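You operate a simulated robot arm through the tools that you are given. There is no shell and no other tool.

You are at the controls of a simulated robot arm. One attempt, no reset.

JOB
Get the dock's table lamp shining with the dimmer at 100.
Fine: shut the guard and plug into the dimmer before you switch on.
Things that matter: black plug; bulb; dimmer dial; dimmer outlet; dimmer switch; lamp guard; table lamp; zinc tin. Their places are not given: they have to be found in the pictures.

The check looks at the end state, three seconds after you hand in, the way a careful person would. Anything else that was tipped, shoved, dropped, spilled or broken makes it a failure.

ROBOT AND FRAMES
A 6-joint arm with a three-finger gripper, fixed in place. Base frame: the origin is at the foot of the arm, x ahead of it, y to its left, z up. Readings come in m, degrees, newtons and seconds.
Its first joint turns from -166.0 to 166.0 degrees. Payload 4.89 kg.
The TCP is the grasp point between the finger pads, 0.03 m short of the fingertips. In the tool frame z runs along the fingers and y along their closing line. Largest opening 0.164 m; the body of the gripper starts 0.125 m behind the TCP.
Orientation is that of the tool frame in the base frame, as a unit quaternion [x, y, z, w]. With the fingers straight down and closing along the base's y, the tool's x points along the base's -x, its y along +y and its z along -z.

CONTROLS
- The arm moves only by the tool drive_tool. Its argument "commands" is a list of rows, each a list of 2 entries, a list of its own where there are three numbers: the shift along the tool's x, y, z in units of 40 mm (1.0 is 40 mm), then the turn, a rotation vector about the tool's x, y, z in units of 6 degrees (1.0 is 6 degrees). In form: [[[x, y, z], [wx, wy, wz]], ...]. A call has 1 to 20 rows; each row shifts and turns the commanded pose from where the row before left it, along the tool's axes as they then stand. "gripper" is the finger opening in m, from 0 to 0.164, set as the call begins (left out, the last holds). A call with a number of a shift or a turn outside -1 to 1 is refused whole. Rows are played at 5 a second. More than 0.05 m and 8.6 degrees between two rows, or a gripper value outside its range, and nothing of the call is played. Where a pose cannot be reached the arm comes as near as it can. A force on the tool above 40 N (or 10 N above the force at the start of the call, whichever is more), or a blocked arm, ends the call early, and 0.2 s more pass. The fingers move at their own pace (about 0.108 m/s each) and stop on an object; they squeeze with about 25 N. The grip force told is the motor's: it shows also when the fingers shut on nothing. Time passes only in rows, and 0.2 s behind the last, so rows that do not move let the fingers close. It gives the time, the measured TCP pose, the force on the tool (base axes), the opening and the grip force at its end, in the units of the frame above (readings bear some noise), with the torque about the TCP (base axes, N m) and any sound that the robot's microphone picked up.
- Cameras (640 x 400 px; columns grow to the right, rows downward): "scene" is fixed at [0.2178, -0.652, 1.6313]; the picture's right is [0.80, -0.60, 0.00], its down [-0.31, -0.41, -0.86] and it looks along [0.51, 0.68, -0.52] (base axes); focal length 338 px, centre (320, 200). "wrist" rides on the gripper at [0.076, -0.002, -0.152] in the tool frame; the picture's right is [0.02, 1.00, 0.00], its down [-0.88, 0.02, -0.47] and it looks along [-0.47, 0.01, 0.88] (tool axes); focal length 247 px, centre (320, 200).
- get_image(camera): a new picture of that camera. No time passes.
- slide_trunk(by): slides the trunk up (or, below 0, down) by that many m; the arm rides with it, the base frame stays. It gives what a move gives, with no picture.
- pixel_to_xyz(camera, pixels): for up to 12 pixels [column, row] of the newest picture of that camera ("zoom" is the newest enlarged one), the place [x, y, z] in the base frame of the surface seen there, good to about 0.002 m. No time passes.
- zoom(camera, box): a new picture of the part [left, top, right, bottom] of that camera's present view, enlarged. No time passes.
- hand_in(): hands the job in; it is judged then, once.

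Leave the gripper open and the arm clear of the work at the hand-in unless told otherwise.

The tools are called after "Request:" as name(argument=value, ...) on one line, values as JSON. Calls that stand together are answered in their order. drive_tool: Moves the arm, as the interface text tells. Its arguments: {"type":"object","properties":{"commands":{"type":"array"},"gripper":{"type":"number"}},"required":["commands"]} The other tools are called the same way: slide_trunk (by) slides the trunk up or down; get_image (camera) takes a picture; pixel_to_xyz (camera, pixels) gives the place of the surface under pixels of a picture; zoom (camera, box) takes an enlarged picture of a part of a camera's view; hand_in () hands the job in.

At the start:

```text
t: 0.0
position: [0.5217, 0.1737, 1.2107]
orientation: [0.0, 1.0, 0.0, 0.0]
ft_force: [0.3, 0.0, 0.2]
ft_torque: [0.0, 0.0, -0.02]
grip_width: 0.1642
gripper_force: 0.0
trunk travel left (down, up): [-0.175, 0.215]
```

scene: 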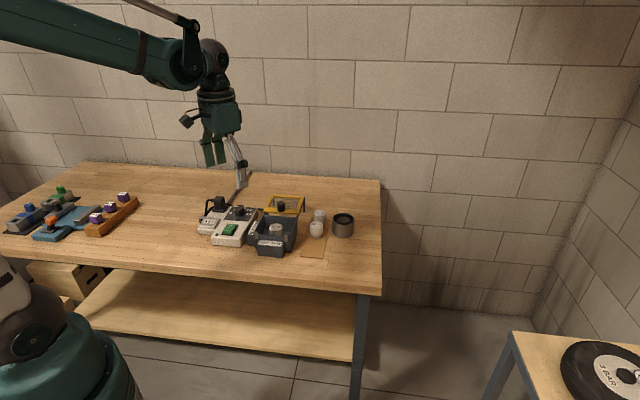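
wrist: 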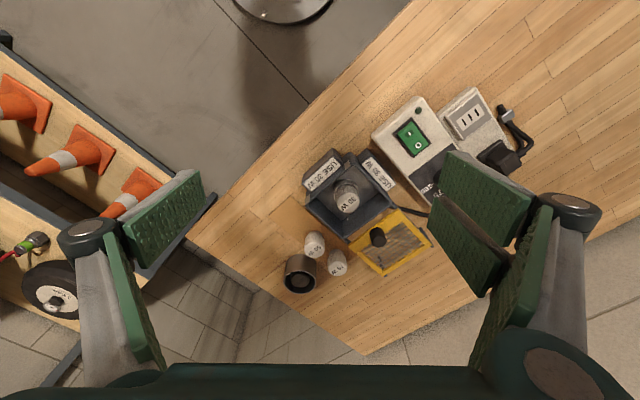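

I see a bench with a dimmer, a dark lamp housing with a bulb in it, a yellow guard, loose bulbs and a tin, around pixels (200-355, 190-260) in the scene picture. I'll zoom both cameras there before moving anything.

Request:
zoom(camera="scene", box=[190, 180, 370, 270])

Request:
zoom(camera="wrist", box=[260, 70, 560, 310])

```text
3.56 times, centred on (280, 225) of scene
```

zoom: 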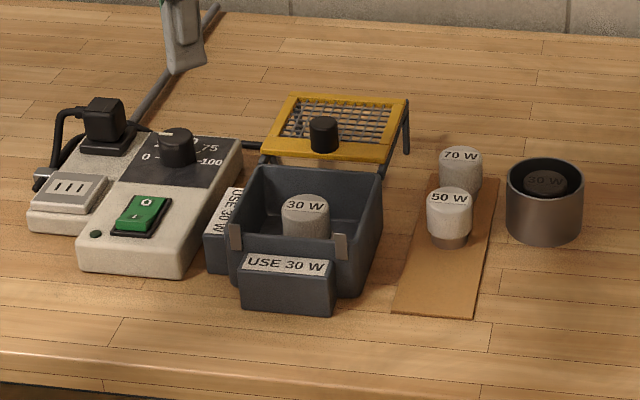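

```text
1.67 times, centred on (410, 190) of wrist
```

zoom: 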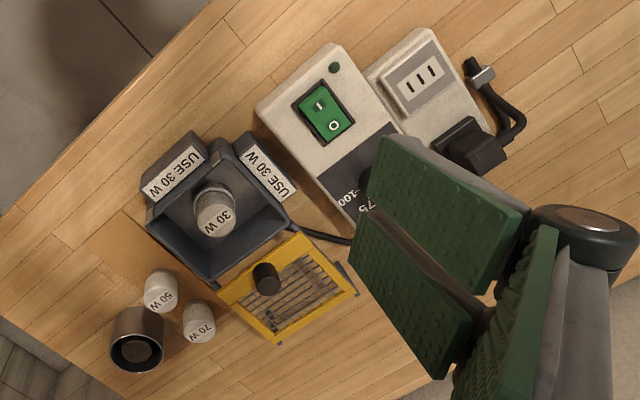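

The lamp box holds a bulb marked 30 W, the tin holds another 30 W, and the black plug sits in a socket at the far end of the dimmer. I'll read the places of these things from a new scene zoom, because the newest enlarged picture right now is the wrist one.

Request:
zoom(camera="scene", box=[195, 185, 285, 250])

Request:
zoom(camera="scene", box=[240, 190, 365, 270])

Request:
pixel_to_xyz(camera="scene", pixels=[[276, 229], [304, 205], [281, 205], [318, 227], [320, 215], [343, 222], [239, 210], [230, 230], [218, 202], [208, 225], [340, 260], [200, 250]])

```text
6.15 times, centred on (240, 218) of scene
```

zoom: 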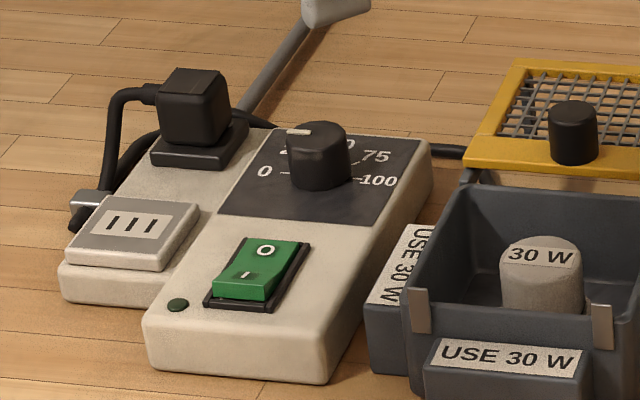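

```text
5.00 times, centred on (302, 230) of scene
```

zoom: 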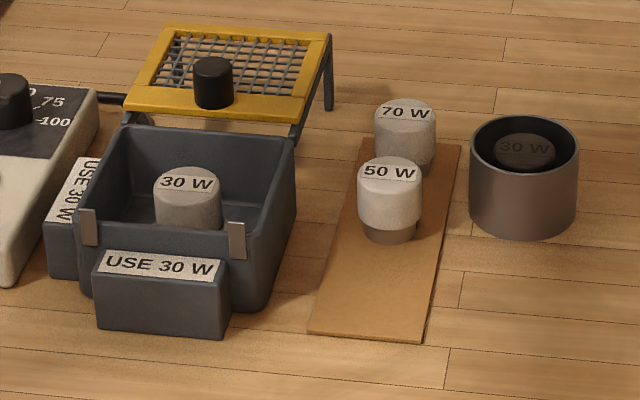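

```text
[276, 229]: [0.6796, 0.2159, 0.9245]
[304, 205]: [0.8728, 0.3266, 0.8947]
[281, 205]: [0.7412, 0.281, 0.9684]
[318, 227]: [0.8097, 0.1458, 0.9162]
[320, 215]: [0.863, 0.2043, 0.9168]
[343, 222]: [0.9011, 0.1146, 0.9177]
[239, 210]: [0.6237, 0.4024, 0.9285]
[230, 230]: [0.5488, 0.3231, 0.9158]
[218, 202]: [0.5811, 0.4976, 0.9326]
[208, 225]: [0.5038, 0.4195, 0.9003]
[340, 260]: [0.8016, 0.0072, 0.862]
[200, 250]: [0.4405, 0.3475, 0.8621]
```

The table top is at z 0.862. The dimmer and lamp are turned about 45° in the base frame: dial near (0.624, 0.402), switch near (0.549, 0.323), bulb near (0.68, 0.216). I'll turn the tool 45° to line up with them and come down over the lamp, with the fingertips staying above 1.04, to look closer.

Request:
drive_tool(commands=[[[0, 0, 0.42], [0, 0, -1]], [[0, 0, 0.42], [0, 0, -1]], [[0, 0, 0.42], [0, 0, -1]], [[0, 0, 0.42], [0, 0, -1]], [[0, 0, 0.42], [0, 0, -1]], [[0, 0, 0.42], [0, 0, -1]], [[0, 0, 0.42], [0, 0, -1]], [[0, 0, 0.42], [0, 0, -0.5]], [[-0.47, -0.66, 0], [0, 0, 0]], [[-0.47, -0.66, 0], [0, 0, 0]], [[-0.47, -0.66, 0], [0, 0, 0]], [[0, 0, 0], [0, 0, 0]]])

Request:
get_image(camera="wrist")

Request:
get_image(camera="scene")

```text
t: 2.6
position: [0.6178, 0.1569, 1.0788]
orientation: [-0.383, 0.924, 0.0, 0.001]
ft_force: [0.2, 0.3, 0.4]
ft_torque: [-0.04, 0.13, 0.02]
grip_width: 0.164
gripper_force: 0.1
trunk travel left (down, up): [-0.175, 0.215]
```

```text
taken
```

wrist: 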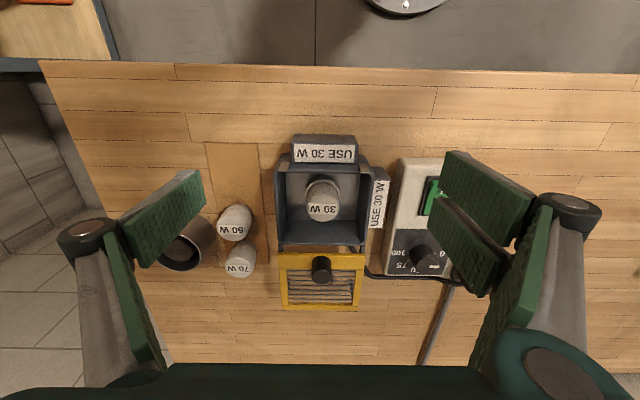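

```text
taken
```

scene: 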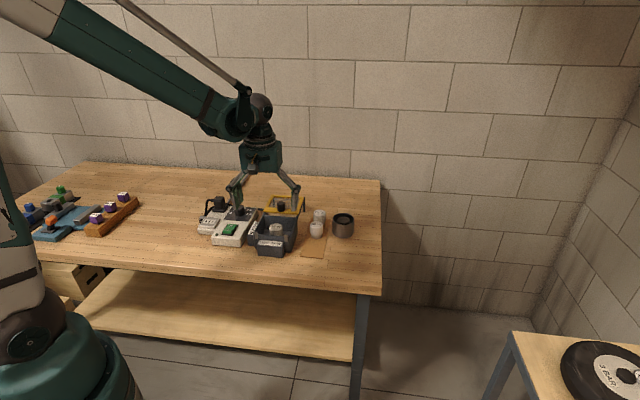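

The view is now square to the lamp: box at (322, 205), guard at (320, 280), tin at (188, 243). I'll zoom in on the bulb in the lamp and the one in the tin to see which is good.

Request:
zoom(camera="wrist", box=[260, 125, 400, 212])

Request:
zoom(camera="wrist", box=[150, 190, 280, 280])

Request:
zoom(camera="wrist", box=[260, 220, 400, 320])

Request:
zoom(camera="scene", box=[245, 195, 365, 270])

```text
4.57 times, centred on (330, 168) of wrist
```

zoom: 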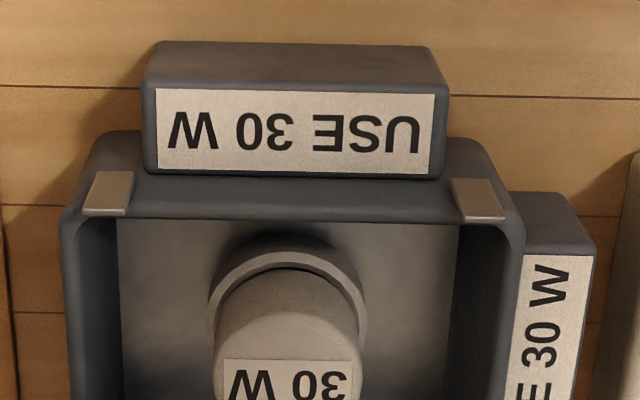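

```text
4.44 times, centred on (215, 235) of wrist
```

zoom: 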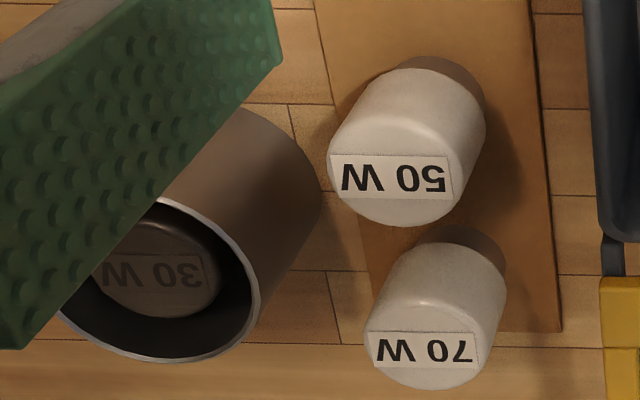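

```text
4.00 times, centred on (330, 270) of wrist
```

zoom: 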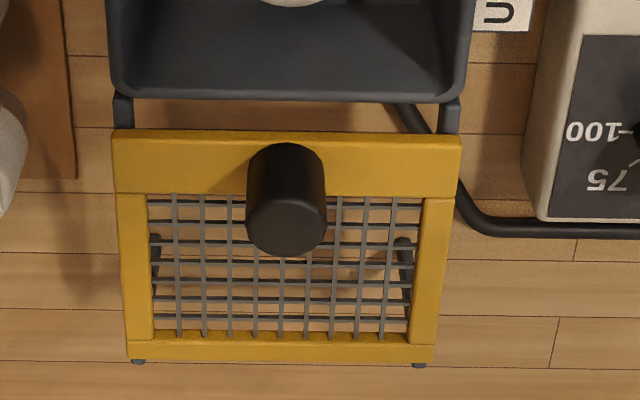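

```text
5.33 times, centred on (305, 232) of scene
```

zoom: 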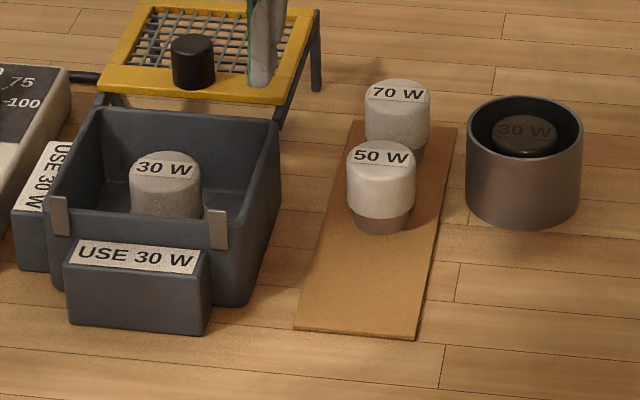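

The guard looks like a yellow mesh on rails behind the box, with a black knob on its near bar; the grey tabs on the box's near rim look like its stops. I'll read points on the guard, rails, box rim and bulb from fresh zooms.

Request:
pixel_to_xyz(camera="wrist", pixels=[[322, 276], [285, 262], [358, 262], [290, 307], [350, 307], [282, 249], [364, 249], [278, 243], [366, 243], [278, 165], [366, 165], [322, 210]])

Request:
pixel_to_xyz(camera="zoom", pixels=[[195, 75], [165, 185], [60, 215], [218, 228], [193, 50], [110, 85], [200, 95], [260, 95], [310, 40], [135, 15], [290, 130], [100, 110]])

Request:
pixel_to_xyz(camera="wrist", pixels=[[322, 150], [322, 185], [300, 190], [345, 190], [322, 235], [295, 235], [345, 235], [235, 225], [240, 265], [188, 250], [210, 230], [188, 262]])

```text
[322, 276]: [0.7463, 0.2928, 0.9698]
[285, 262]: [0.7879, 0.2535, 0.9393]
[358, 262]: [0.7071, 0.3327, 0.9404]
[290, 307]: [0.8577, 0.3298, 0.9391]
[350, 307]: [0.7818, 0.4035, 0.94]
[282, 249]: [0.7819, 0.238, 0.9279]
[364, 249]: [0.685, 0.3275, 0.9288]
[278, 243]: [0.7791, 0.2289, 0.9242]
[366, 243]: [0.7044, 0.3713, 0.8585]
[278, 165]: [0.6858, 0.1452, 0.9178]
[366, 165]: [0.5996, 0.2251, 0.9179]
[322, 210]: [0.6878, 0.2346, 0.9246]
```

```text
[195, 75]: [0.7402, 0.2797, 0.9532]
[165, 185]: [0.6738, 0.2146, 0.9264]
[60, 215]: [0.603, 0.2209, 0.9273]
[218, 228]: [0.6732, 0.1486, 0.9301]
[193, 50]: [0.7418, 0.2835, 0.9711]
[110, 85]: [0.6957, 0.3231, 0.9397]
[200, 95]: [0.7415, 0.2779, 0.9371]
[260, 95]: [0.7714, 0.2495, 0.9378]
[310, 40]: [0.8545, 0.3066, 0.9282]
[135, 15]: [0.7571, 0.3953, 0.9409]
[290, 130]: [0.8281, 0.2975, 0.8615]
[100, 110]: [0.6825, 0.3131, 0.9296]
```

```text
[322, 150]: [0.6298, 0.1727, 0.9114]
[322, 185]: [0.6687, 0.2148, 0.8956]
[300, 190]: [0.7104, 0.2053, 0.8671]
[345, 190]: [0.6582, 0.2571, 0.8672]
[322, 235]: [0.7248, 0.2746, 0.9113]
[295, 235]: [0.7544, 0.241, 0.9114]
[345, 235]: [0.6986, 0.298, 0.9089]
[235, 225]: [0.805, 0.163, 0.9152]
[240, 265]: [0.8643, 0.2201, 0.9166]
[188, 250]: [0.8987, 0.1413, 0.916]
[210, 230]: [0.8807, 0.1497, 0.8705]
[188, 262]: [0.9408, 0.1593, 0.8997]
```

Guard top is at z 0.94, knob top at 0.97 near (0.746, 0.293), and the bulb top at 0.926, so a guard sliding on rails over the box fits. Next I'll compare the bulb bodies with their labels in larger zooms, to judge whether the lamp's bulb is dead.

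Request:
zoom(camera="wrist", box=[290, 165, 354, 205])

Request:
zoom(camera="wrist", box=[292, 190, 356, 230])

Request:
zoom(camera="wrist", box=[205, 195, 285, 285])

Request:
zoom(camera="scene", box=[305, 205, 360, 240])

Request:
zoom(camera="scene", box=[245, 215, 300, 250])

```text
10.00 times, centred on (322, 185) of wrist
```

zoom: 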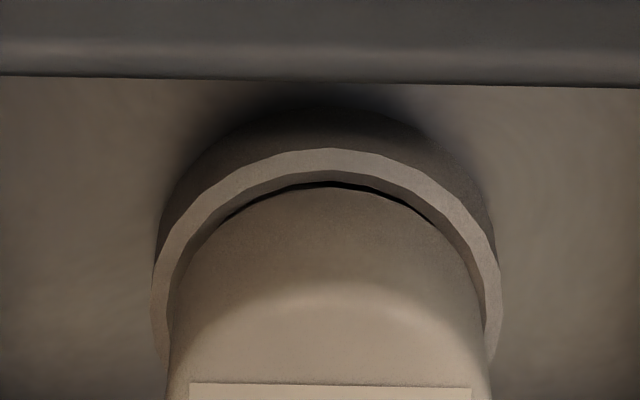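

```text
10.00 times, centred on (324, 210) of wrist
```

zoom: 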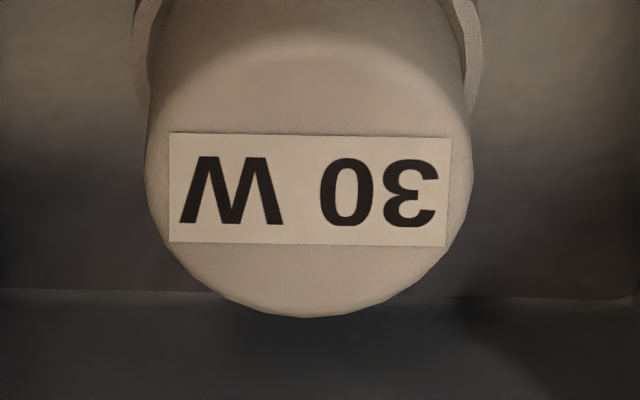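

```text
4.44 times, centred on (245, 240) of wrist
```

zoom: 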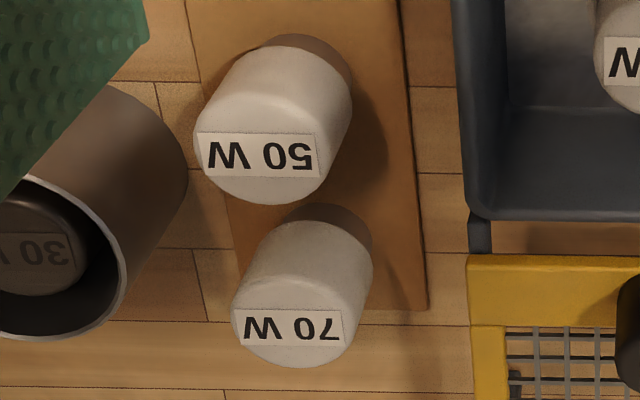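

```text
11.43 times, centred on (332, 222) of scene
```

zoom: 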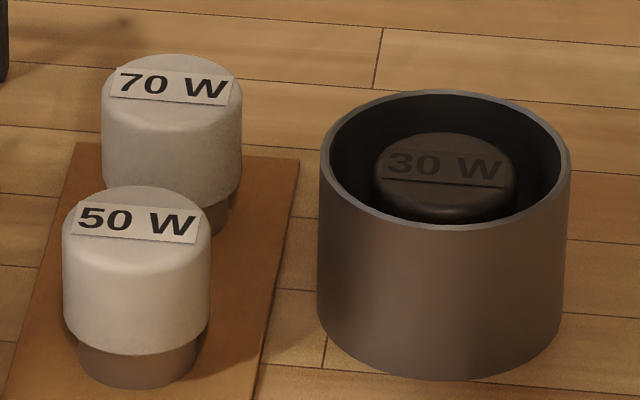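

```text
11.43 times, centred on (272, 232) of scene
```

zoom: 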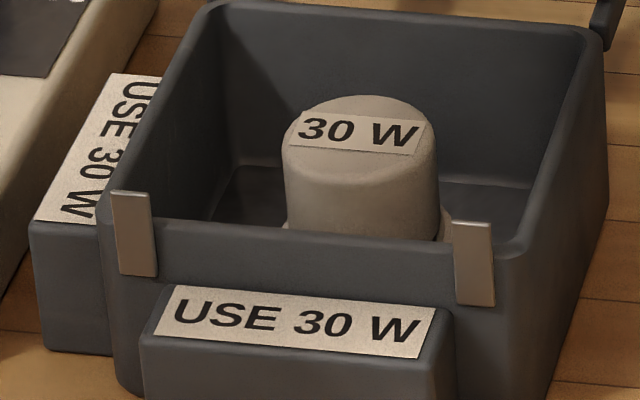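

The lamp's bulb is pale, its body as light as its label, and it sits in the socket ring; the tin's 30 W looks sooty dark. So I take the lamp's bulb as good and will confirm that when it is powered. Next I'll look at the dimmer, moving the tool over (0.524, 0.364) with the tips near z 0.99.

Request:
drive_tool(commands=[[[-0.333, 0.887, 0.237], [0, 0, 0]], [[-0.333, 0.887, 0.237], [0, 0, 0]], [[-0.333, 0.887, 0.237], [0, 0, 0]], [[-0.333, 0.887, 0.237], [0, 0, 0]], [[-0.333, 0.887, 0.237], [0, 0, 0]], [[-0.333, 0.887, 0.237], [0, 0, 0]], [[0, 0, 0], [0, 0, 0]]])

Request:
get_image(camera="wrist")

Request:
zoom(camera="wrist", box=[200, 120, 456, 280])

```text
t: 4.2
position: [0.5199, 0.3639, 1.0203]
orientation: [-0.383, 0.924, 0.0, 0.0]
ft_force: [0.8, 0.7, -0.4]
ft_torque: [-0.02, 0.04, 0.0]
grip_width: 0.164
gripper_force: 0.1
trunk travel left (down, up): [-0.175, 0.215]
```

```text
taken
```

wrist: 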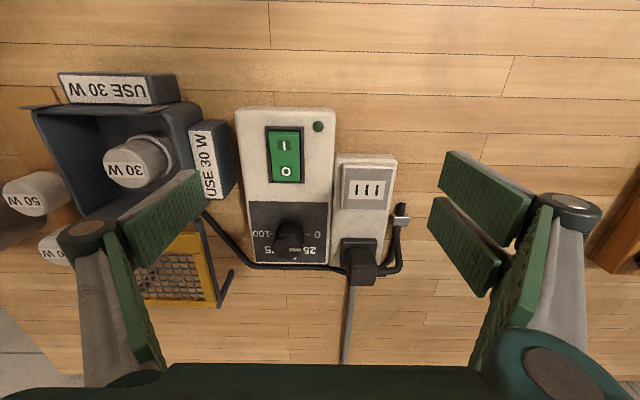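

```text
2.50 times, centred on (328, 200) of wrist
```

zoom: 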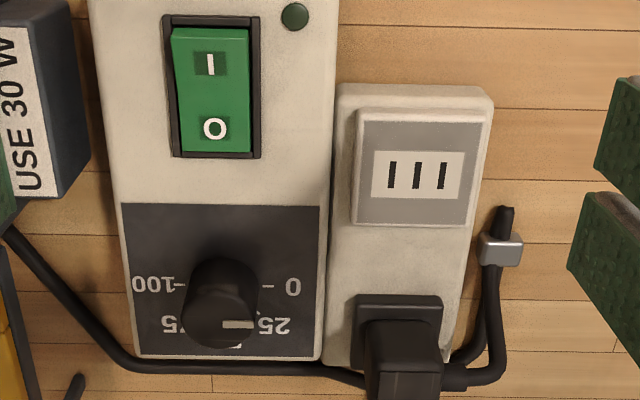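

The dimmer shows a rocker switch with I at the near end (pixel 284, 147) and O at the far end (285, 172), and the dial mark points toward 25. The white three-slot outlet is at (367, 188), and the plug stands on a black parking block at (360, 262). I'll read the geometry there.

Request:
pixel_to_xyz(camera="wrist", pixels=[[354, 189], [367, 189], [378, 189], [367, 170], [367, 208], [345, 189], [389, 189], [360, 268], [348, 250], [375, 250], [362, 240], [362, 285]])

Request:
pixel_to_xyz(camera="wrist", pixels=[[284, 146], [285, 171], [285, 133], [285, 181], [270, 155], [300, 155], [318, 127], [288, 237], [291, 246], [262, 232], [316, 233], [318, 250]])

Request:
zoom(camera="wrist", box=[320, 215, 416, 290])

Request:
zoom(camera="scene", box=[195, 185, 265, 250])

```text
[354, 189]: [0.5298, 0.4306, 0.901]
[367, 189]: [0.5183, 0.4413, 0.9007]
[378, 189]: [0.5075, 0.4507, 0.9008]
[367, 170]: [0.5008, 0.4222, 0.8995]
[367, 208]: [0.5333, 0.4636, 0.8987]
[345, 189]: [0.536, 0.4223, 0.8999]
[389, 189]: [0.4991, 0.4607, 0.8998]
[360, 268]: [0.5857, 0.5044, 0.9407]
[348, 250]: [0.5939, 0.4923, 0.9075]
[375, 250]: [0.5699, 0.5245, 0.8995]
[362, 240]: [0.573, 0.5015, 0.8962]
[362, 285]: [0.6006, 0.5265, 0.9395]
```

```text
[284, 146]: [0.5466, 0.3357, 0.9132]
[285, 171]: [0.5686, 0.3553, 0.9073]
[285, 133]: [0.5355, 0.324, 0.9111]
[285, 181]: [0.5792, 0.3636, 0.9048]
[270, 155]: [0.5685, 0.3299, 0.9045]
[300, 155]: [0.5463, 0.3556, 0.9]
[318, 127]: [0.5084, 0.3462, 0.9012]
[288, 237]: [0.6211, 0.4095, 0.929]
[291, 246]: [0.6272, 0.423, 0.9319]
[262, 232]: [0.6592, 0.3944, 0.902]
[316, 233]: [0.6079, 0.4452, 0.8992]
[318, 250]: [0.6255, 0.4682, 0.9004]
```

```text
5.33 times, centred on (368, 252) of wrist
```

zoom: 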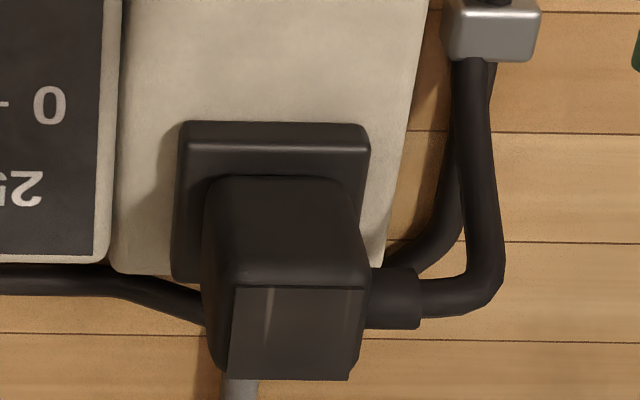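

```text
6.15 times, centred on (230, 218) of scene
```

zoom: 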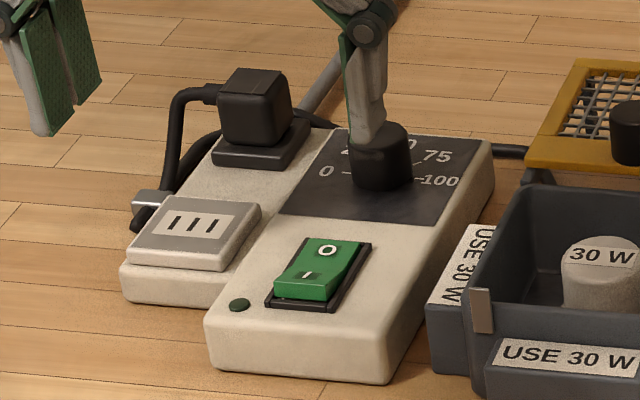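

The rocker stands at 0.913 on the I side and 0.907 on the O side, so it is off. The outlet centre is near (0.518, 0.441) and the plug top near (0.59, 0.51, 0.940). I'll do the guard first: go above its knob near (0.744, 0.287) at z 1.06, with the fingers narrowed to 0.08.

Request:
drive_tool(commands=[[[0, 0, -1], [0, 0, 0]], [[-0.433, -0.887, 0], [0, 0, 0]], [[-0.433, -0.887, 0], [0, 0, 0]], [[-0.433, -0.887, 0], [0, 0, 0]], [[-0.433, -0.887, 0], [0, 0, 0]], [[-0.433, -0.887, 0], [0, 0, 0]], [[-0.433, -0.887, 0], [0, 0, 0]], [[0, 0, 0], [0, 0, 0]]], gripper=0.08)

Request:
get_image(camera="wrist")

Request:
zoom(camera="wrist", box=[240, 100, 400, 220])

Request:
zoom(camera="scene", box=[240, 180, 340, 265])

```text
t: 6.0
position: [0.7464, 0.2877, 1.0613]
orientation: [-0.382, 0.924, -0.001, 0.001]
ft_force: [0.6, 0.5, 0.0]
ft_torque: [0.03, 0.07, 0.01]
grip_width: 0.0801
gripper_force: 0.0
trunk travel left (down, up): [-0.175, 0.215]
```

```text
taken
```

wrist: 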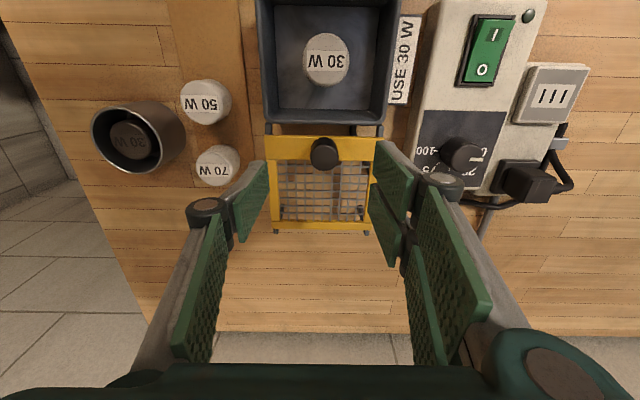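

```text
3.33 times, centred on (320, 160) of wrist
```

zoom: 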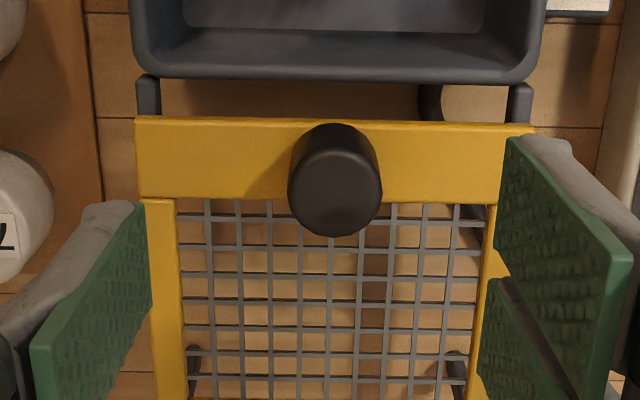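

```text
4.71 times, centred on (290, 222) of scene
```

zoom: 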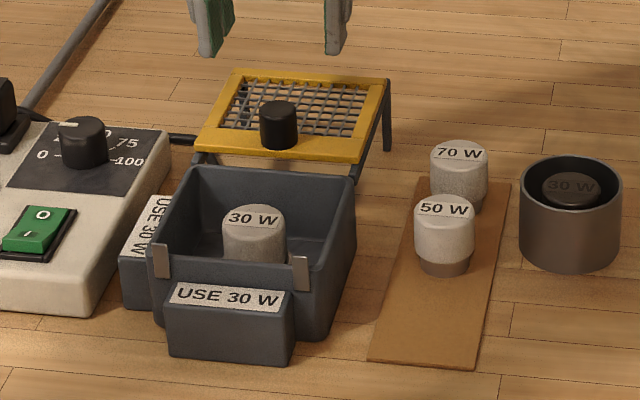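

The knob's top face is centred near (325, 157) in the wrist view. I'll read its edges in the wrist frame, plus the guard bars and box rims, to get its centre and how far it must slide.

Request:
pixel_to_xyz(camera="wrist", pixels=[[325, 158], [313, 158], [337, 158], [325, 149], [325, 167], [266, 140], [380, 140], [300, 137], [300, 158], [285, 225], [360, 225], [320, 120]])

Request:
zoom(camera="scene", box=[250, 195, 320, 245])

Request:
pixel_to_xyz(camera="zoom", pixels=[[320, 200], [100, 200], [500, 300], [300, 100], [200, 330], [420, 340]])

```text
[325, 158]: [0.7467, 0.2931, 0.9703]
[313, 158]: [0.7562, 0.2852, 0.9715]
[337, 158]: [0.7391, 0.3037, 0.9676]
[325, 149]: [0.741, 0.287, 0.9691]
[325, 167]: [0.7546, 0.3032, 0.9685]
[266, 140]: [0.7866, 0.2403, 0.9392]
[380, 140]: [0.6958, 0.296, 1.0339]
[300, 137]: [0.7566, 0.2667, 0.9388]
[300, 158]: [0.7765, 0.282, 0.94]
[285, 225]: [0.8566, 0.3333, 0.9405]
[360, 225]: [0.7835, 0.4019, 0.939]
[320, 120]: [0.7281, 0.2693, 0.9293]
```

```text
8.00 times, centred on (285, 220) of scene
```

zoom: 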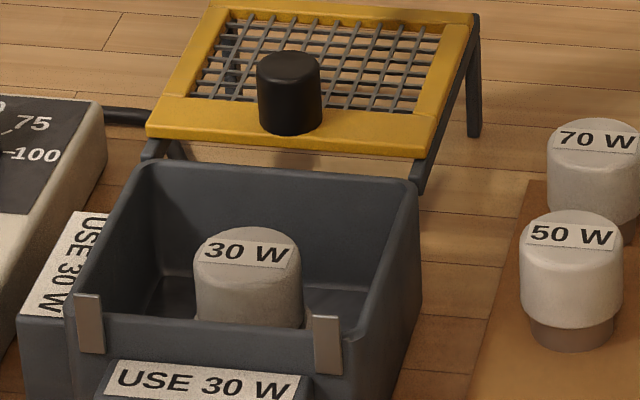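

```text
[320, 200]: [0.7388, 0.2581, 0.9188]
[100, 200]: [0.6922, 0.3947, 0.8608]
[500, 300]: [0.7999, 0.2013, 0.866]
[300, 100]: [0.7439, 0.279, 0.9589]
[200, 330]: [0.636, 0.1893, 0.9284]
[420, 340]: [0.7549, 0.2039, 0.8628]
```

The rails and rear posts are clear, so the guard slides. The knob's centre is (0.7477, 0.2945), about 26 mm across. I'll lower to z 0.978, which puts the tips near 0.948, just above the yellow bar at 0.940, then close on it.

Request:
drive_tool(commands=[[[-0.143, 0.097, 0], [0, 0, 0]], [[0, 0, 0.7], [0, 0, 0]], [[0, 0, 0.7], [0, 0, 0]], [[0, 0, 0.68], [0, 0, 0]], [[0, 0, 0], [0, 0, 0]]])

Request:
get_image(camera="wrist")

Request:
zoom(camera="scene", box=[245, 180, 325, 240])

```text
t: 7.2
position: [0.7486, 0.2929, 0.9708]
orientation: [-0.382, 0.924, 0.001, 0.0]
ft_force: [0.8, 0.3, 0.6]
ft_torque: [-0.03, 0.03, 0.0]
grip_width: 0.0802
gripper_force: 0.1
trunk travel left (down, up): [-0.175, 0.215]
```

```text
taken
```

wrist: 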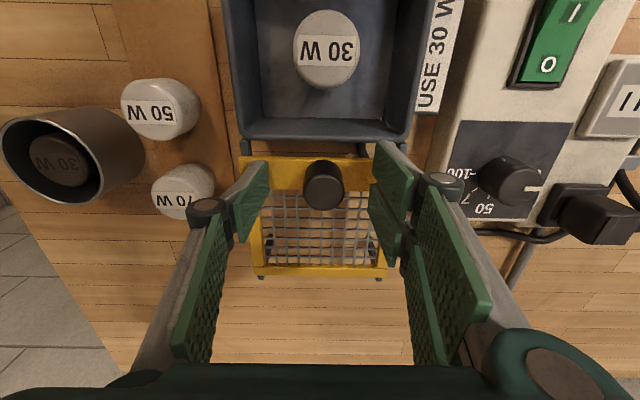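

```text
6.67 times, centred on (285, 210) of scene
```

zoom: 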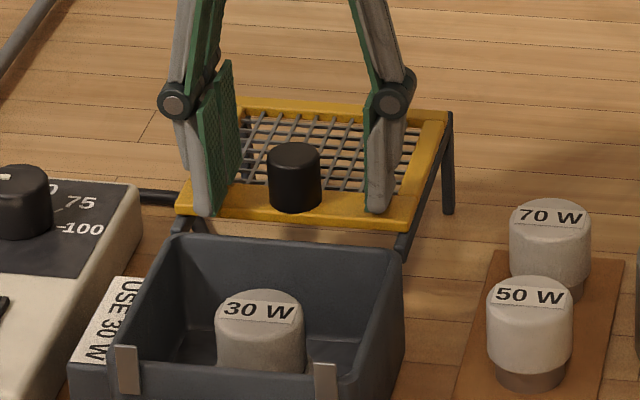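

The fingers straddle the knob. The height reading of 0.971 is lower than the 0.976 I commanded, so I'll hold one row to read it again and check the noise before closing.

Request:
drive_tool(commands=[[[0, 0, 0], [0, 0, 0]]])

Request:
drive_tool(commands=[[[0, 0, 0], [0, 0, 0]]])

```text
t: 7.6
position: [0.7484, 0.2929, 0.9721]
orientation: [-0.382, 0.924, -0.001, 0.0]
ft_force: [0.6, -0.3, 0.5]
ft_torque: [-0.01, 0.01, -0.01]
grip_width: 0.08
gripper_force: 0.0
trunk travel left (down, up): [-0.175, 0.215]
```

```text
t: 8.0
position: [0.7492, 0.2919, 0.9712]
orientation: [-0.383, 0.924, 0.0, 0.0]
ft_force: [-0.8, 1.1, 0.7]
ft_torque: [0.01, 0.02, 0.0]
grip_width: 0.0799
gripper_force: 0.1
trunk travel left (down, up): [-0.175, 0.215]
```

The reading repeats within about 1 mm, so the tool really sits at about z 0.9715. I'll rise 4 mm, shift 2 mm in tool +y to centre on the knob, and close the fingers on it.

Request:
drive_tool(commands=[[[0, 0.05, -0.1], [0, 0, 0]], [[0, 0, 0], [0, 0, 0]]])

Request:
drive_tool(commands=[[[0, 0, 0], [0, 0, 0]], [[0, 0, 0], [0, 0, 0]], [[0, 0, 0], [0, 0, 0]]], gripper=0.015)

Request:
get_image(camera="wrist")

```text
t: 8.6
position: [0.7479, 0.2962, 0.9775]
orientation: [-0.383, 0.924, 0.0, 0.0]
ft_force: [-0.1, -1.1, -0.1]
ft_torque: [0.02, 0.03, 0.0]
grip_width: 0.08
gripper_force: 0.0
trunk travel left (down, up): [-0.175, 0.215]
```

```text
t: 9.4
position: [0.7464, 0.2951, 0.9774]
orientation: [-0.382, 0.924, 0.0, 0.0]
ft_force: [3.5, -3.5, 0.5]
ft_torque: [-0.09, -0.12, 0.03]
grip_width: 0.0287
gripper_force: 44.8
trunk travel left (down, up): [-0.175, 0.215]
```

```text
taken
```

wrist: 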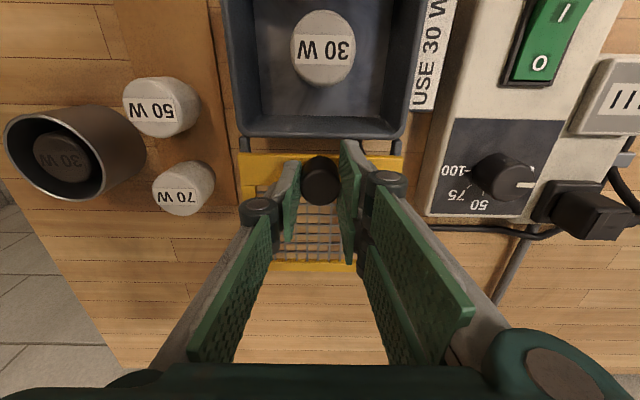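

Gripped: the opening stopped at 0.0287. Now I'll pull along the tool's +x, toward the near rim, slowly for 0.12 m and watch the force.

Request:
drive_tool(commands=[[[0.3, 0, 0], [0, 0, 0]], [[0.3, 0, 0], [0, 0, 0]], [[0.3, 0, 0], [0, 0, 0]], [[0.3, 0, 0], [0, 0, 0]], [[0.3, 0, 0], [0, 0, 0]], [[0.3, 0, 0], [0, 0, 0]], [[0.3, 0, 0], [0, 0, 0]], [[0.3, 0, 0], [0, 0, 0]], [[0.3, 0, 0], [0, 0, 0]], [[0.3, 0, 0], [0, 0, 0]]])

Request:
get_image(camera="wrist")

Request:
zoom(camera="scene", box=[235, 180, 325, 260])

```text
t: 11.6
position: [0.6626, 0.2098, 0.9794]
orientation: [-0.384, 0.923, 0.001, 0.0]
ft_force: [-6.4, 6.0, 6.5]
ft_torque: [-0.04, 0.49, 0.06]
grip_width: 0.0284
gripper_force: 45.0
trunk travel left (down, up): [-0.175, 0.215]
```

```text
taken
```

wrist: 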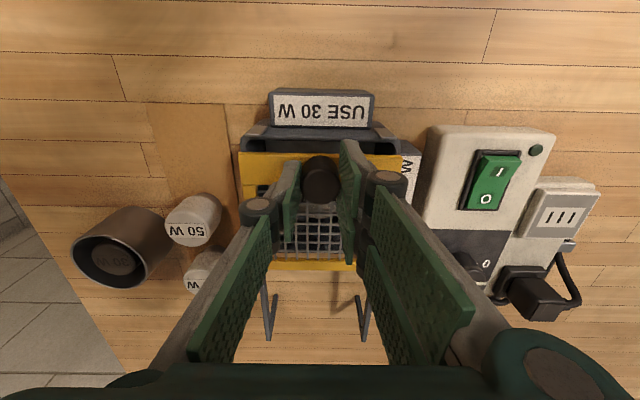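

```text
5.00 times, centred on (280, 220) of scene
```

zoom: 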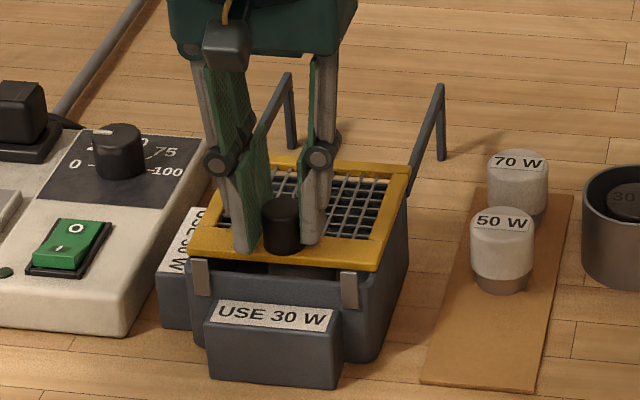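

The guard followed nicely, leaving a gap of about 15 mm to the grey stops at the near rim. I'll continue in 4 mm steps until it meets them.

Request:
drive_tool(commands=[[[0.1, 0, 0], [0, 0, 0]], [[0.1, 0, 0], [0, 0, 0]], [[0.1, 0, 0], [0, 0, 0]], [[0, 0, 0], [0, 0, 0]]])

Request:
zoom(camera="scene", box=[235, 180, 325, 260])

```text
t: 12.6
position: [0.6523, 0.201, 0.9796]
orientation: [-0.383, 0.924, 0.0, 0.0]
ft_force: [-5.5, 2.3, -11.6]
ft_torque: [0.17, 0.0, 0.1]
grip_width: 0.0287
gripper_force: 44.9
trunk travel left (down, up): [-0.175, 0.215]
```

```text
5.00 times, centred on (280, 220) of scene
```

zoom: 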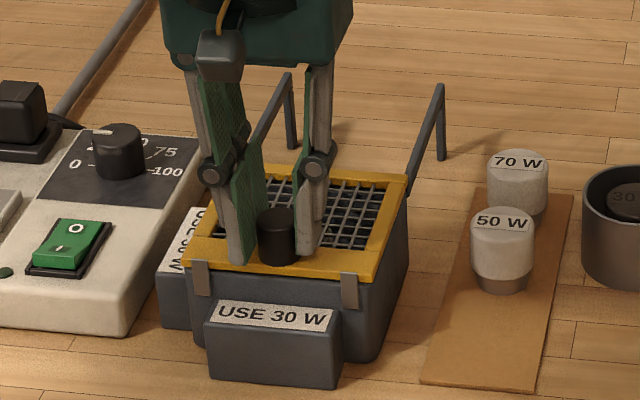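

The near bar looks close to the tabs, but the horizontal force shows no stop yet. I'll go on in 3 mm steps.

Request:
drive_tool(commands=[[[0.08, 0, 0], [0, 0, 0]], [[0.08, 0, 0], [0, 0, 0]], [[0, 0, 0], [0, 0, 0]]])

Request:
zoom(camera="scene", box=[245, 205, 325, 255])

Request:
zoom(camera="wrist", box=[220, 80, 440, 220])

```text
t: 13.4
position: [0.6513, 0.1978, 0.9789]
orientation: [-0.383, 0.924, 0.0, 0.003]
ft_force: [7.5, 8.5, -6.3]
ft_torque: [0.46, -0.4, 0.13]
grip_width: 0.0283
gripper_force: 45.3
trunk travel left (down, up): [-0.175, 0.215]
stopped in row 3: the force on the tool passed its limit at 42 N (the readings are from after the stop); the commanded pose is now the measured one
```

```text
8.00 times, centred on (285, 230) of scene
```

zoom: 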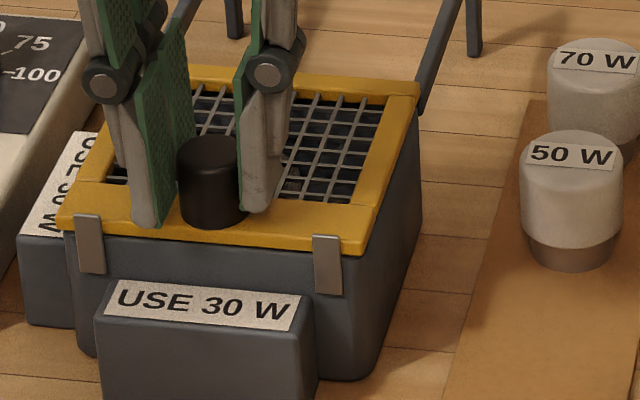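

```text
2.86 times, centred on (330, 150) of wrist
```

zoom: 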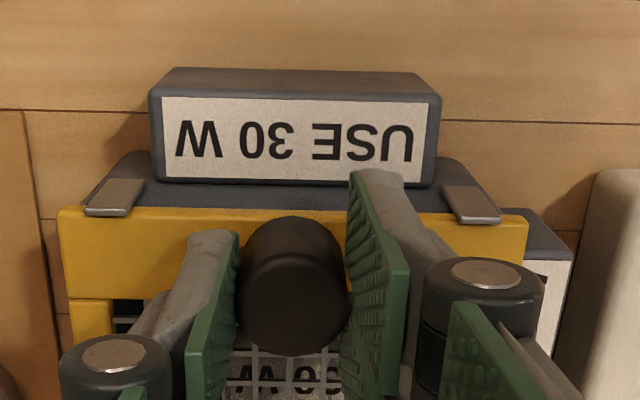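

The bar now touches both grey tabs and the push stopped at 42 N: the guard is shut. I'll open the fingers and rise straight up.

Request:
drive_tool(commands=[[[0, 0, 0], [0, 0, 0]], [[0, 0, 0], [0, 0, 0]]], gripper=0.08)

Request:
drive_tool(commands=[[[0, 0, -0.5], [0, 0, 0]], [[0, 0, -1], [0, 0, 0]], [[0, 0, -1], [0, 0, 0]], [[0, 0, -0.5], [0, 0, 0]], [[0, 0, 0], [0, 0, 0]]])

Request:
get_image(camera="wrist")

Request:
zoom(camera="scene", box=[225, 185, 345, 260])

```text
t: 14.0
position: [0.6503, 0.1983, 0.9803]
orientation: [-0.383, 0.924, -0.001, 0.002]
ft_force: [-0.5, 0.8, 0.1]
ft_torque: [0.05, -0.05, -0.02]
grip_width: 0.08
gripper_force: 0.0
trunk travel left (down, up): [-0.175, 0.215]
```

```text
t: 15.2
position: [0.6516, 0.1968, 1.0994]
orientation: [-0.382, 0.924, -0.001, 0.002]
ft_force: [0.4, -0.9, 0.0]
ft_torque: [-0.02, -0.04, -0.02]
grip_width: 0.0798
gripper_force: 0.1
trunk travel left (down, up): [-0.175, 0.215]
```

```text
taken
```

wrist: 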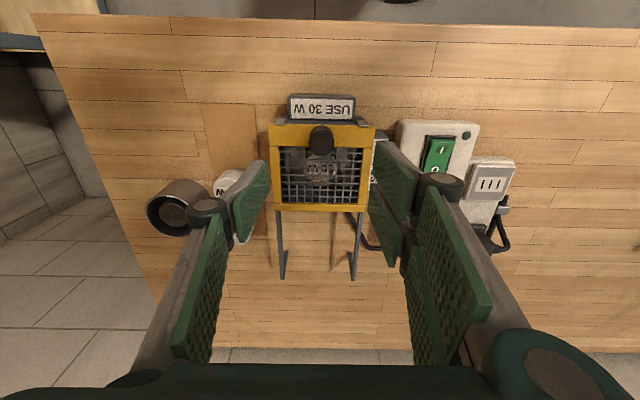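

```text
5.33 times, centred on (285, 222) of scene
```

zoom: 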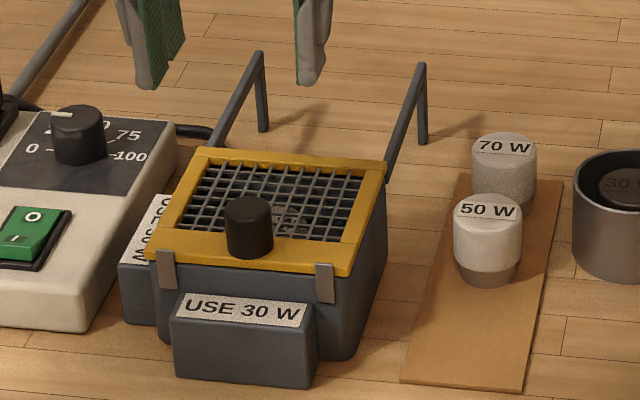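

The guard is over the box, held at both tabs, and the neighbouring things haven't moved. Next is the plug: I'll move above it near (0.592, 0.5155) and turn the tool 90° so the fingers close across the side free of the cord.

Request:
drive_tool(commands=[[[-0.571, 0.836, 0], [0, 0, 0]], [[-0.571, 0.836, 0], [0, 0, 0]], [[-0.571, 0.836, 0], [0, 0, 0]], [[-0.571, 0.836, 0], [0, 0, 0]], [[-0.571, 0.836, 0], [0, 0, 0]], [[-0.571, 0.836, 0], [0, 0, 0]], [[-0.571, 0.836, 0], [0, 0, 0]], [[-0.571, 0.836, 0], [0, 0, 0]], [[0, 0, 0], [0, 0, 0]]])

Request:
drive_tool(commands=[[[0, 0, 0], [0, 0, 1]], [[0, 0, 0], [0, 0, 1]], [[0, 0, 0], [0, 0, 1]], [[0, 0, 0], [0, 0, 1]], [[0, 0, 0], [0, 0, 1]], [[0, 0, 0], [0, 0, 1]], [[0, 0, 0], [0, 0, 1]], [[0, 0, 0], [0, 0, 1]], [[0, 0, 0], [0, 0, 1]], [[0, 0, 0], [0, 0, 1]], [[0, 0, 0], [0, 0, 1]], [[0, 0, 0], [0, 0, 1]], [[0, 0, 0], [0, 0, 1]], [[0, 0, 0], [0, 0, 1]], [[0, 0, 0], [0, 0, 1]], [[0, 0, 1], [0, 0, 0]], [[0, 0, 0], [0, 0, 0]]])

Request:
get_image(camera="wrist")

Request:
zoom(camera="wrist", box=[240, 100, 400, 200])

```text
t: 17.2
position: [0.5891, 0.5142, 1.0968]
orientation: [-0.383, 0.924, 0.0, 0.002]
ft_force: [0.0, 0.0, -0.6]
ft_torque: [-0.04, 0.05, -0.01]
grip_width: 0.0799
gripper_force: 0.1
trunk travel left (down, up): [-0.175, 0.215]
```

```text
t: 20.8
position: [0.5902, 0.5162, 1.0611]
orientation: [0.383, 0.924, 0.001, 0.002]
ft_force: [0.2, -0.5, -0.5]
ft_torque: [-0.01, -0.01, -0.05]
grip_width: 0.0801
gripper_force: 0.1
trunk travel left (down, up): [-0.175, 0.215]
```

```text
taken
```

wrist: 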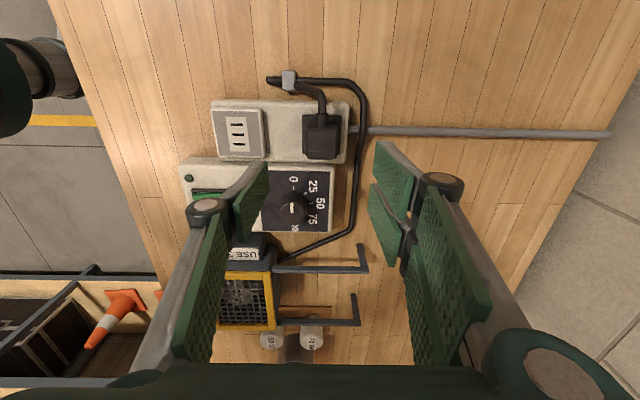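

```text
4.00 times, centred on (320, 150) of wrist
```

zoom: 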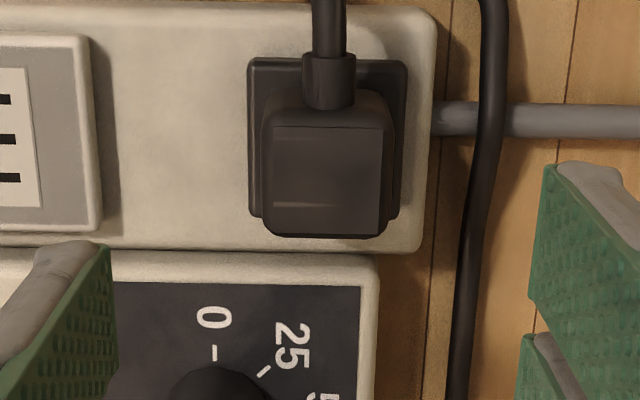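

The plug is now square in view at (320, 143), with its cord leaving toward the top, so the fingers close left and right, clear of it. I'll read the plug's top face, the parking block, the outlet slots and the clip.

Request:
pixel_to_xyz(camera="wrist", pixels=[[309, 134], [334, 134], [309, 157], [334, 157], [321, 145], [304, 118], [340, 118], [322, 118], [288, 80], [330, 105], [290, 145], [345, 115]])

Request:
pixel_to_xyz(camera="wrist", pixels=[[237, 125], [238, 134], [240, 144], [213, 110], [260, 110], [218, 155], [266, 155], [222, 134], [262, 134], [240, 112], [242, 154], [230, 134]])

Request:
zoom(camera="wrist", box=[200, 90, 290, 170])

```text
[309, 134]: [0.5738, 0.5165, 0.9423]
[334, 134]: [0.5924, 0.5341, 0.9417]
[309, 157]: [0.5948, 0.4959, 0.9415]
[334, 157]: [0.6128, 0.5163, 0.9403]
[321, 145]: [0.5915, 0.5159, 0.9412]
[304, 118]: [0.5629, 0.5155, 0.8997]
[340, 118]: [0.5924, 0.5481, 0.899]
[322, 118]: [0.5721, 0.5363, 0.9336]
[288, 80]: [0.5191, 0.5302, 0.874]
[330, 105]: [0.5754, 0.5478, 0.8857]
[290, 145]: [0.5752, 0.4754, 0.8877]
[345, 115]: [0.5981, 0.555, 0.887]
```

```text
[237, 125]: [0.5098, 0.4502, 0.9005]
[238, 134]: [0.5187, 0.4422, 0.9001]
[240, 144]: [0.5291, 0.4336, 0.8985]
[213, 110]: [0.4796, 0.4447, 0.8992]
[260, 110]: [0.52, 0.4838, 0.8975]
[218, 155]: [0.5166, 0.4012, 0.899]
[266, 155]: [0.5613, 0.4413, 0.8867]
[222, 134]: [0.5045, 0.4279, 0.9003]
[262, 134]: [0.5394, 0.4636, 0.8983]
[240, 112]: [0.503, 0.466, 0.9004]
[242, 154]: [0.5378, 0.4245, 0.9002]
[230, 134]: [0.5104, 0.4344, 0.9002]
```

```text
5.00 times, centred on (245, 130) of wrist
```

zoom: 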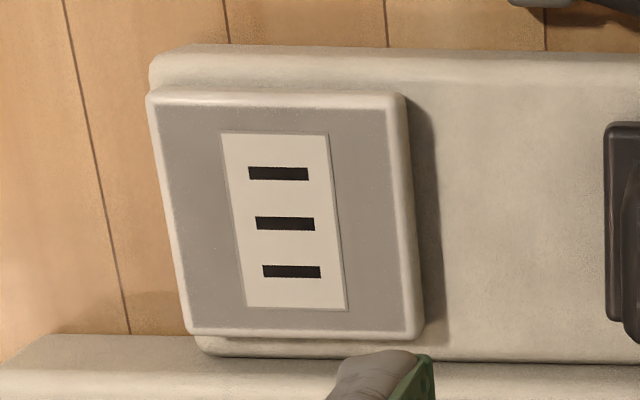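

The plug's top face is centred at (0.593, 0.516, 0.941), and the outlet's middle slot at (0.519, 0.442, 0.900). That is about 0.105 m straight along the strip in the same alignment. I'll lower over the plug in stages, aiming for TCP z 0.938.

Request:
drive_tool(commands=[[[-0.053, 0.045, 0.7], [0, 0, 0]], [[0, 0, 0.7], [0, 0, 0]], [[0, 0, 0.7], [0, 0, 0]], [[0, 0, 0.5], [0, 0, 0]], [[0, 0, 0.3], [0, 0, 0]], [[0, 0, 0], [0, 0, 0]]])

Request:
get_image(camera="wrist")

Request:
zoom(camera="scene", box=[190, 175, 260, 235])

```text
t: 22.2
position: [0.5937, 0.5158, 0.9439]
orientation: [0.383, 0.924, 0.001, 0.001]
ft_force: [0.9, 0.6, 0.2]
ft_torque: [-0.01, -0.01, -0.01]
grip_width: 0.0804
gripper_force: 0.0
trunk travel left (down, up): [-0.175, 0.215]
```

```text
taken
```

wrist: 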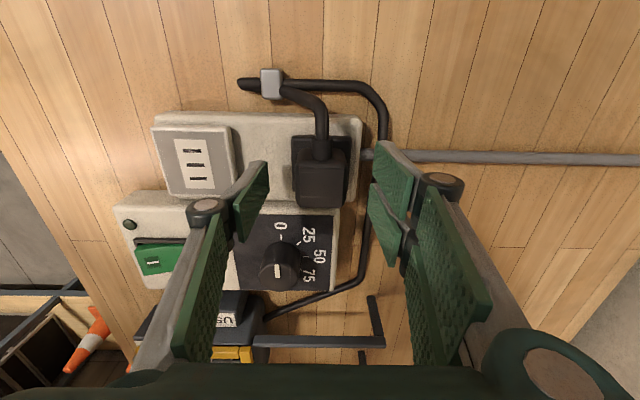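

```text
6.67 times, centred on (225, 205) of scene
```

zoom: 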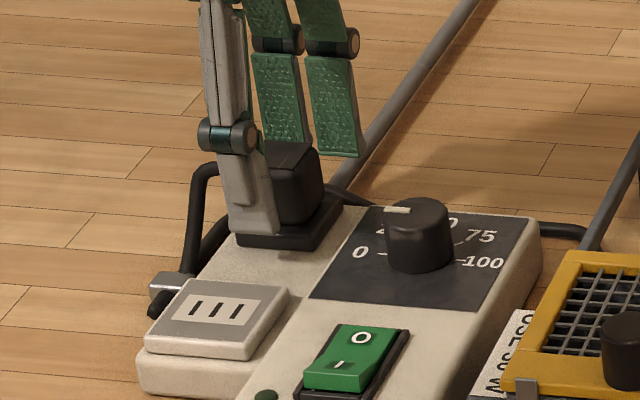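

The fingers straddle the plug cleanly, with the tips at 0.914. I'll lower another 6 mm and close on it.

Request:
drive_tool(commands=[[[0, 0, 0.15], [0, 0, 0]], [[0, 0, 0], [0, 0, 0]]])

Request:
drive_tool(commands=[[[0, 0, 0], [0, 0, 0]], [[0, 0, 0], [0, 0, 0]], [[0, 0, 0], [0, 0, 0]]], gripper=0.015)

Request:
get_image(camera="wrist")

```text
t: 22.8
position: [0.5931, 0.5155, 0.9364]
orientation: [0.383, 0.924, 0.001, 0.001]
ft_force: [-0.2, -0.5, 0.2]
ft_torque: [0.03, -0.02, 0.03]
grip_width: 0.0803
gripper_force: 0.1
trunk travel left (down, up): [-0.175, 0.215]
```

```text
t: 23.6
position: [0.5943, 0.516, 0.9376]
orientation: [0.383, 0.924, 0.001, 0.001]
ft_force: [1.1, -0.8, 0.4]
ft_torque: [0.04, 0.0, 0.02]
grip_width: 0.0376
gripper_force: 24.7
trunk travel left (down, up): [-0.175, 0.215]
heard: snap
```

```text
taken
```

wrist: 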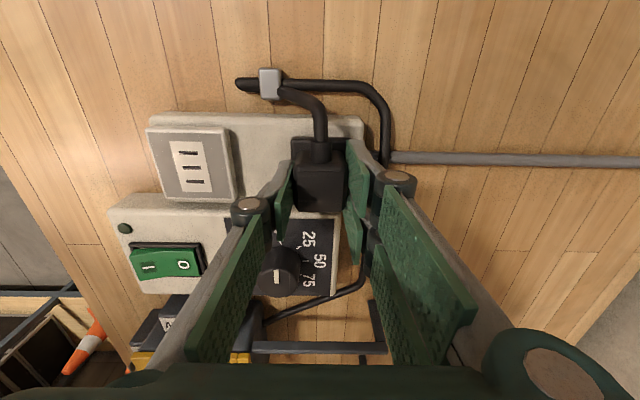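

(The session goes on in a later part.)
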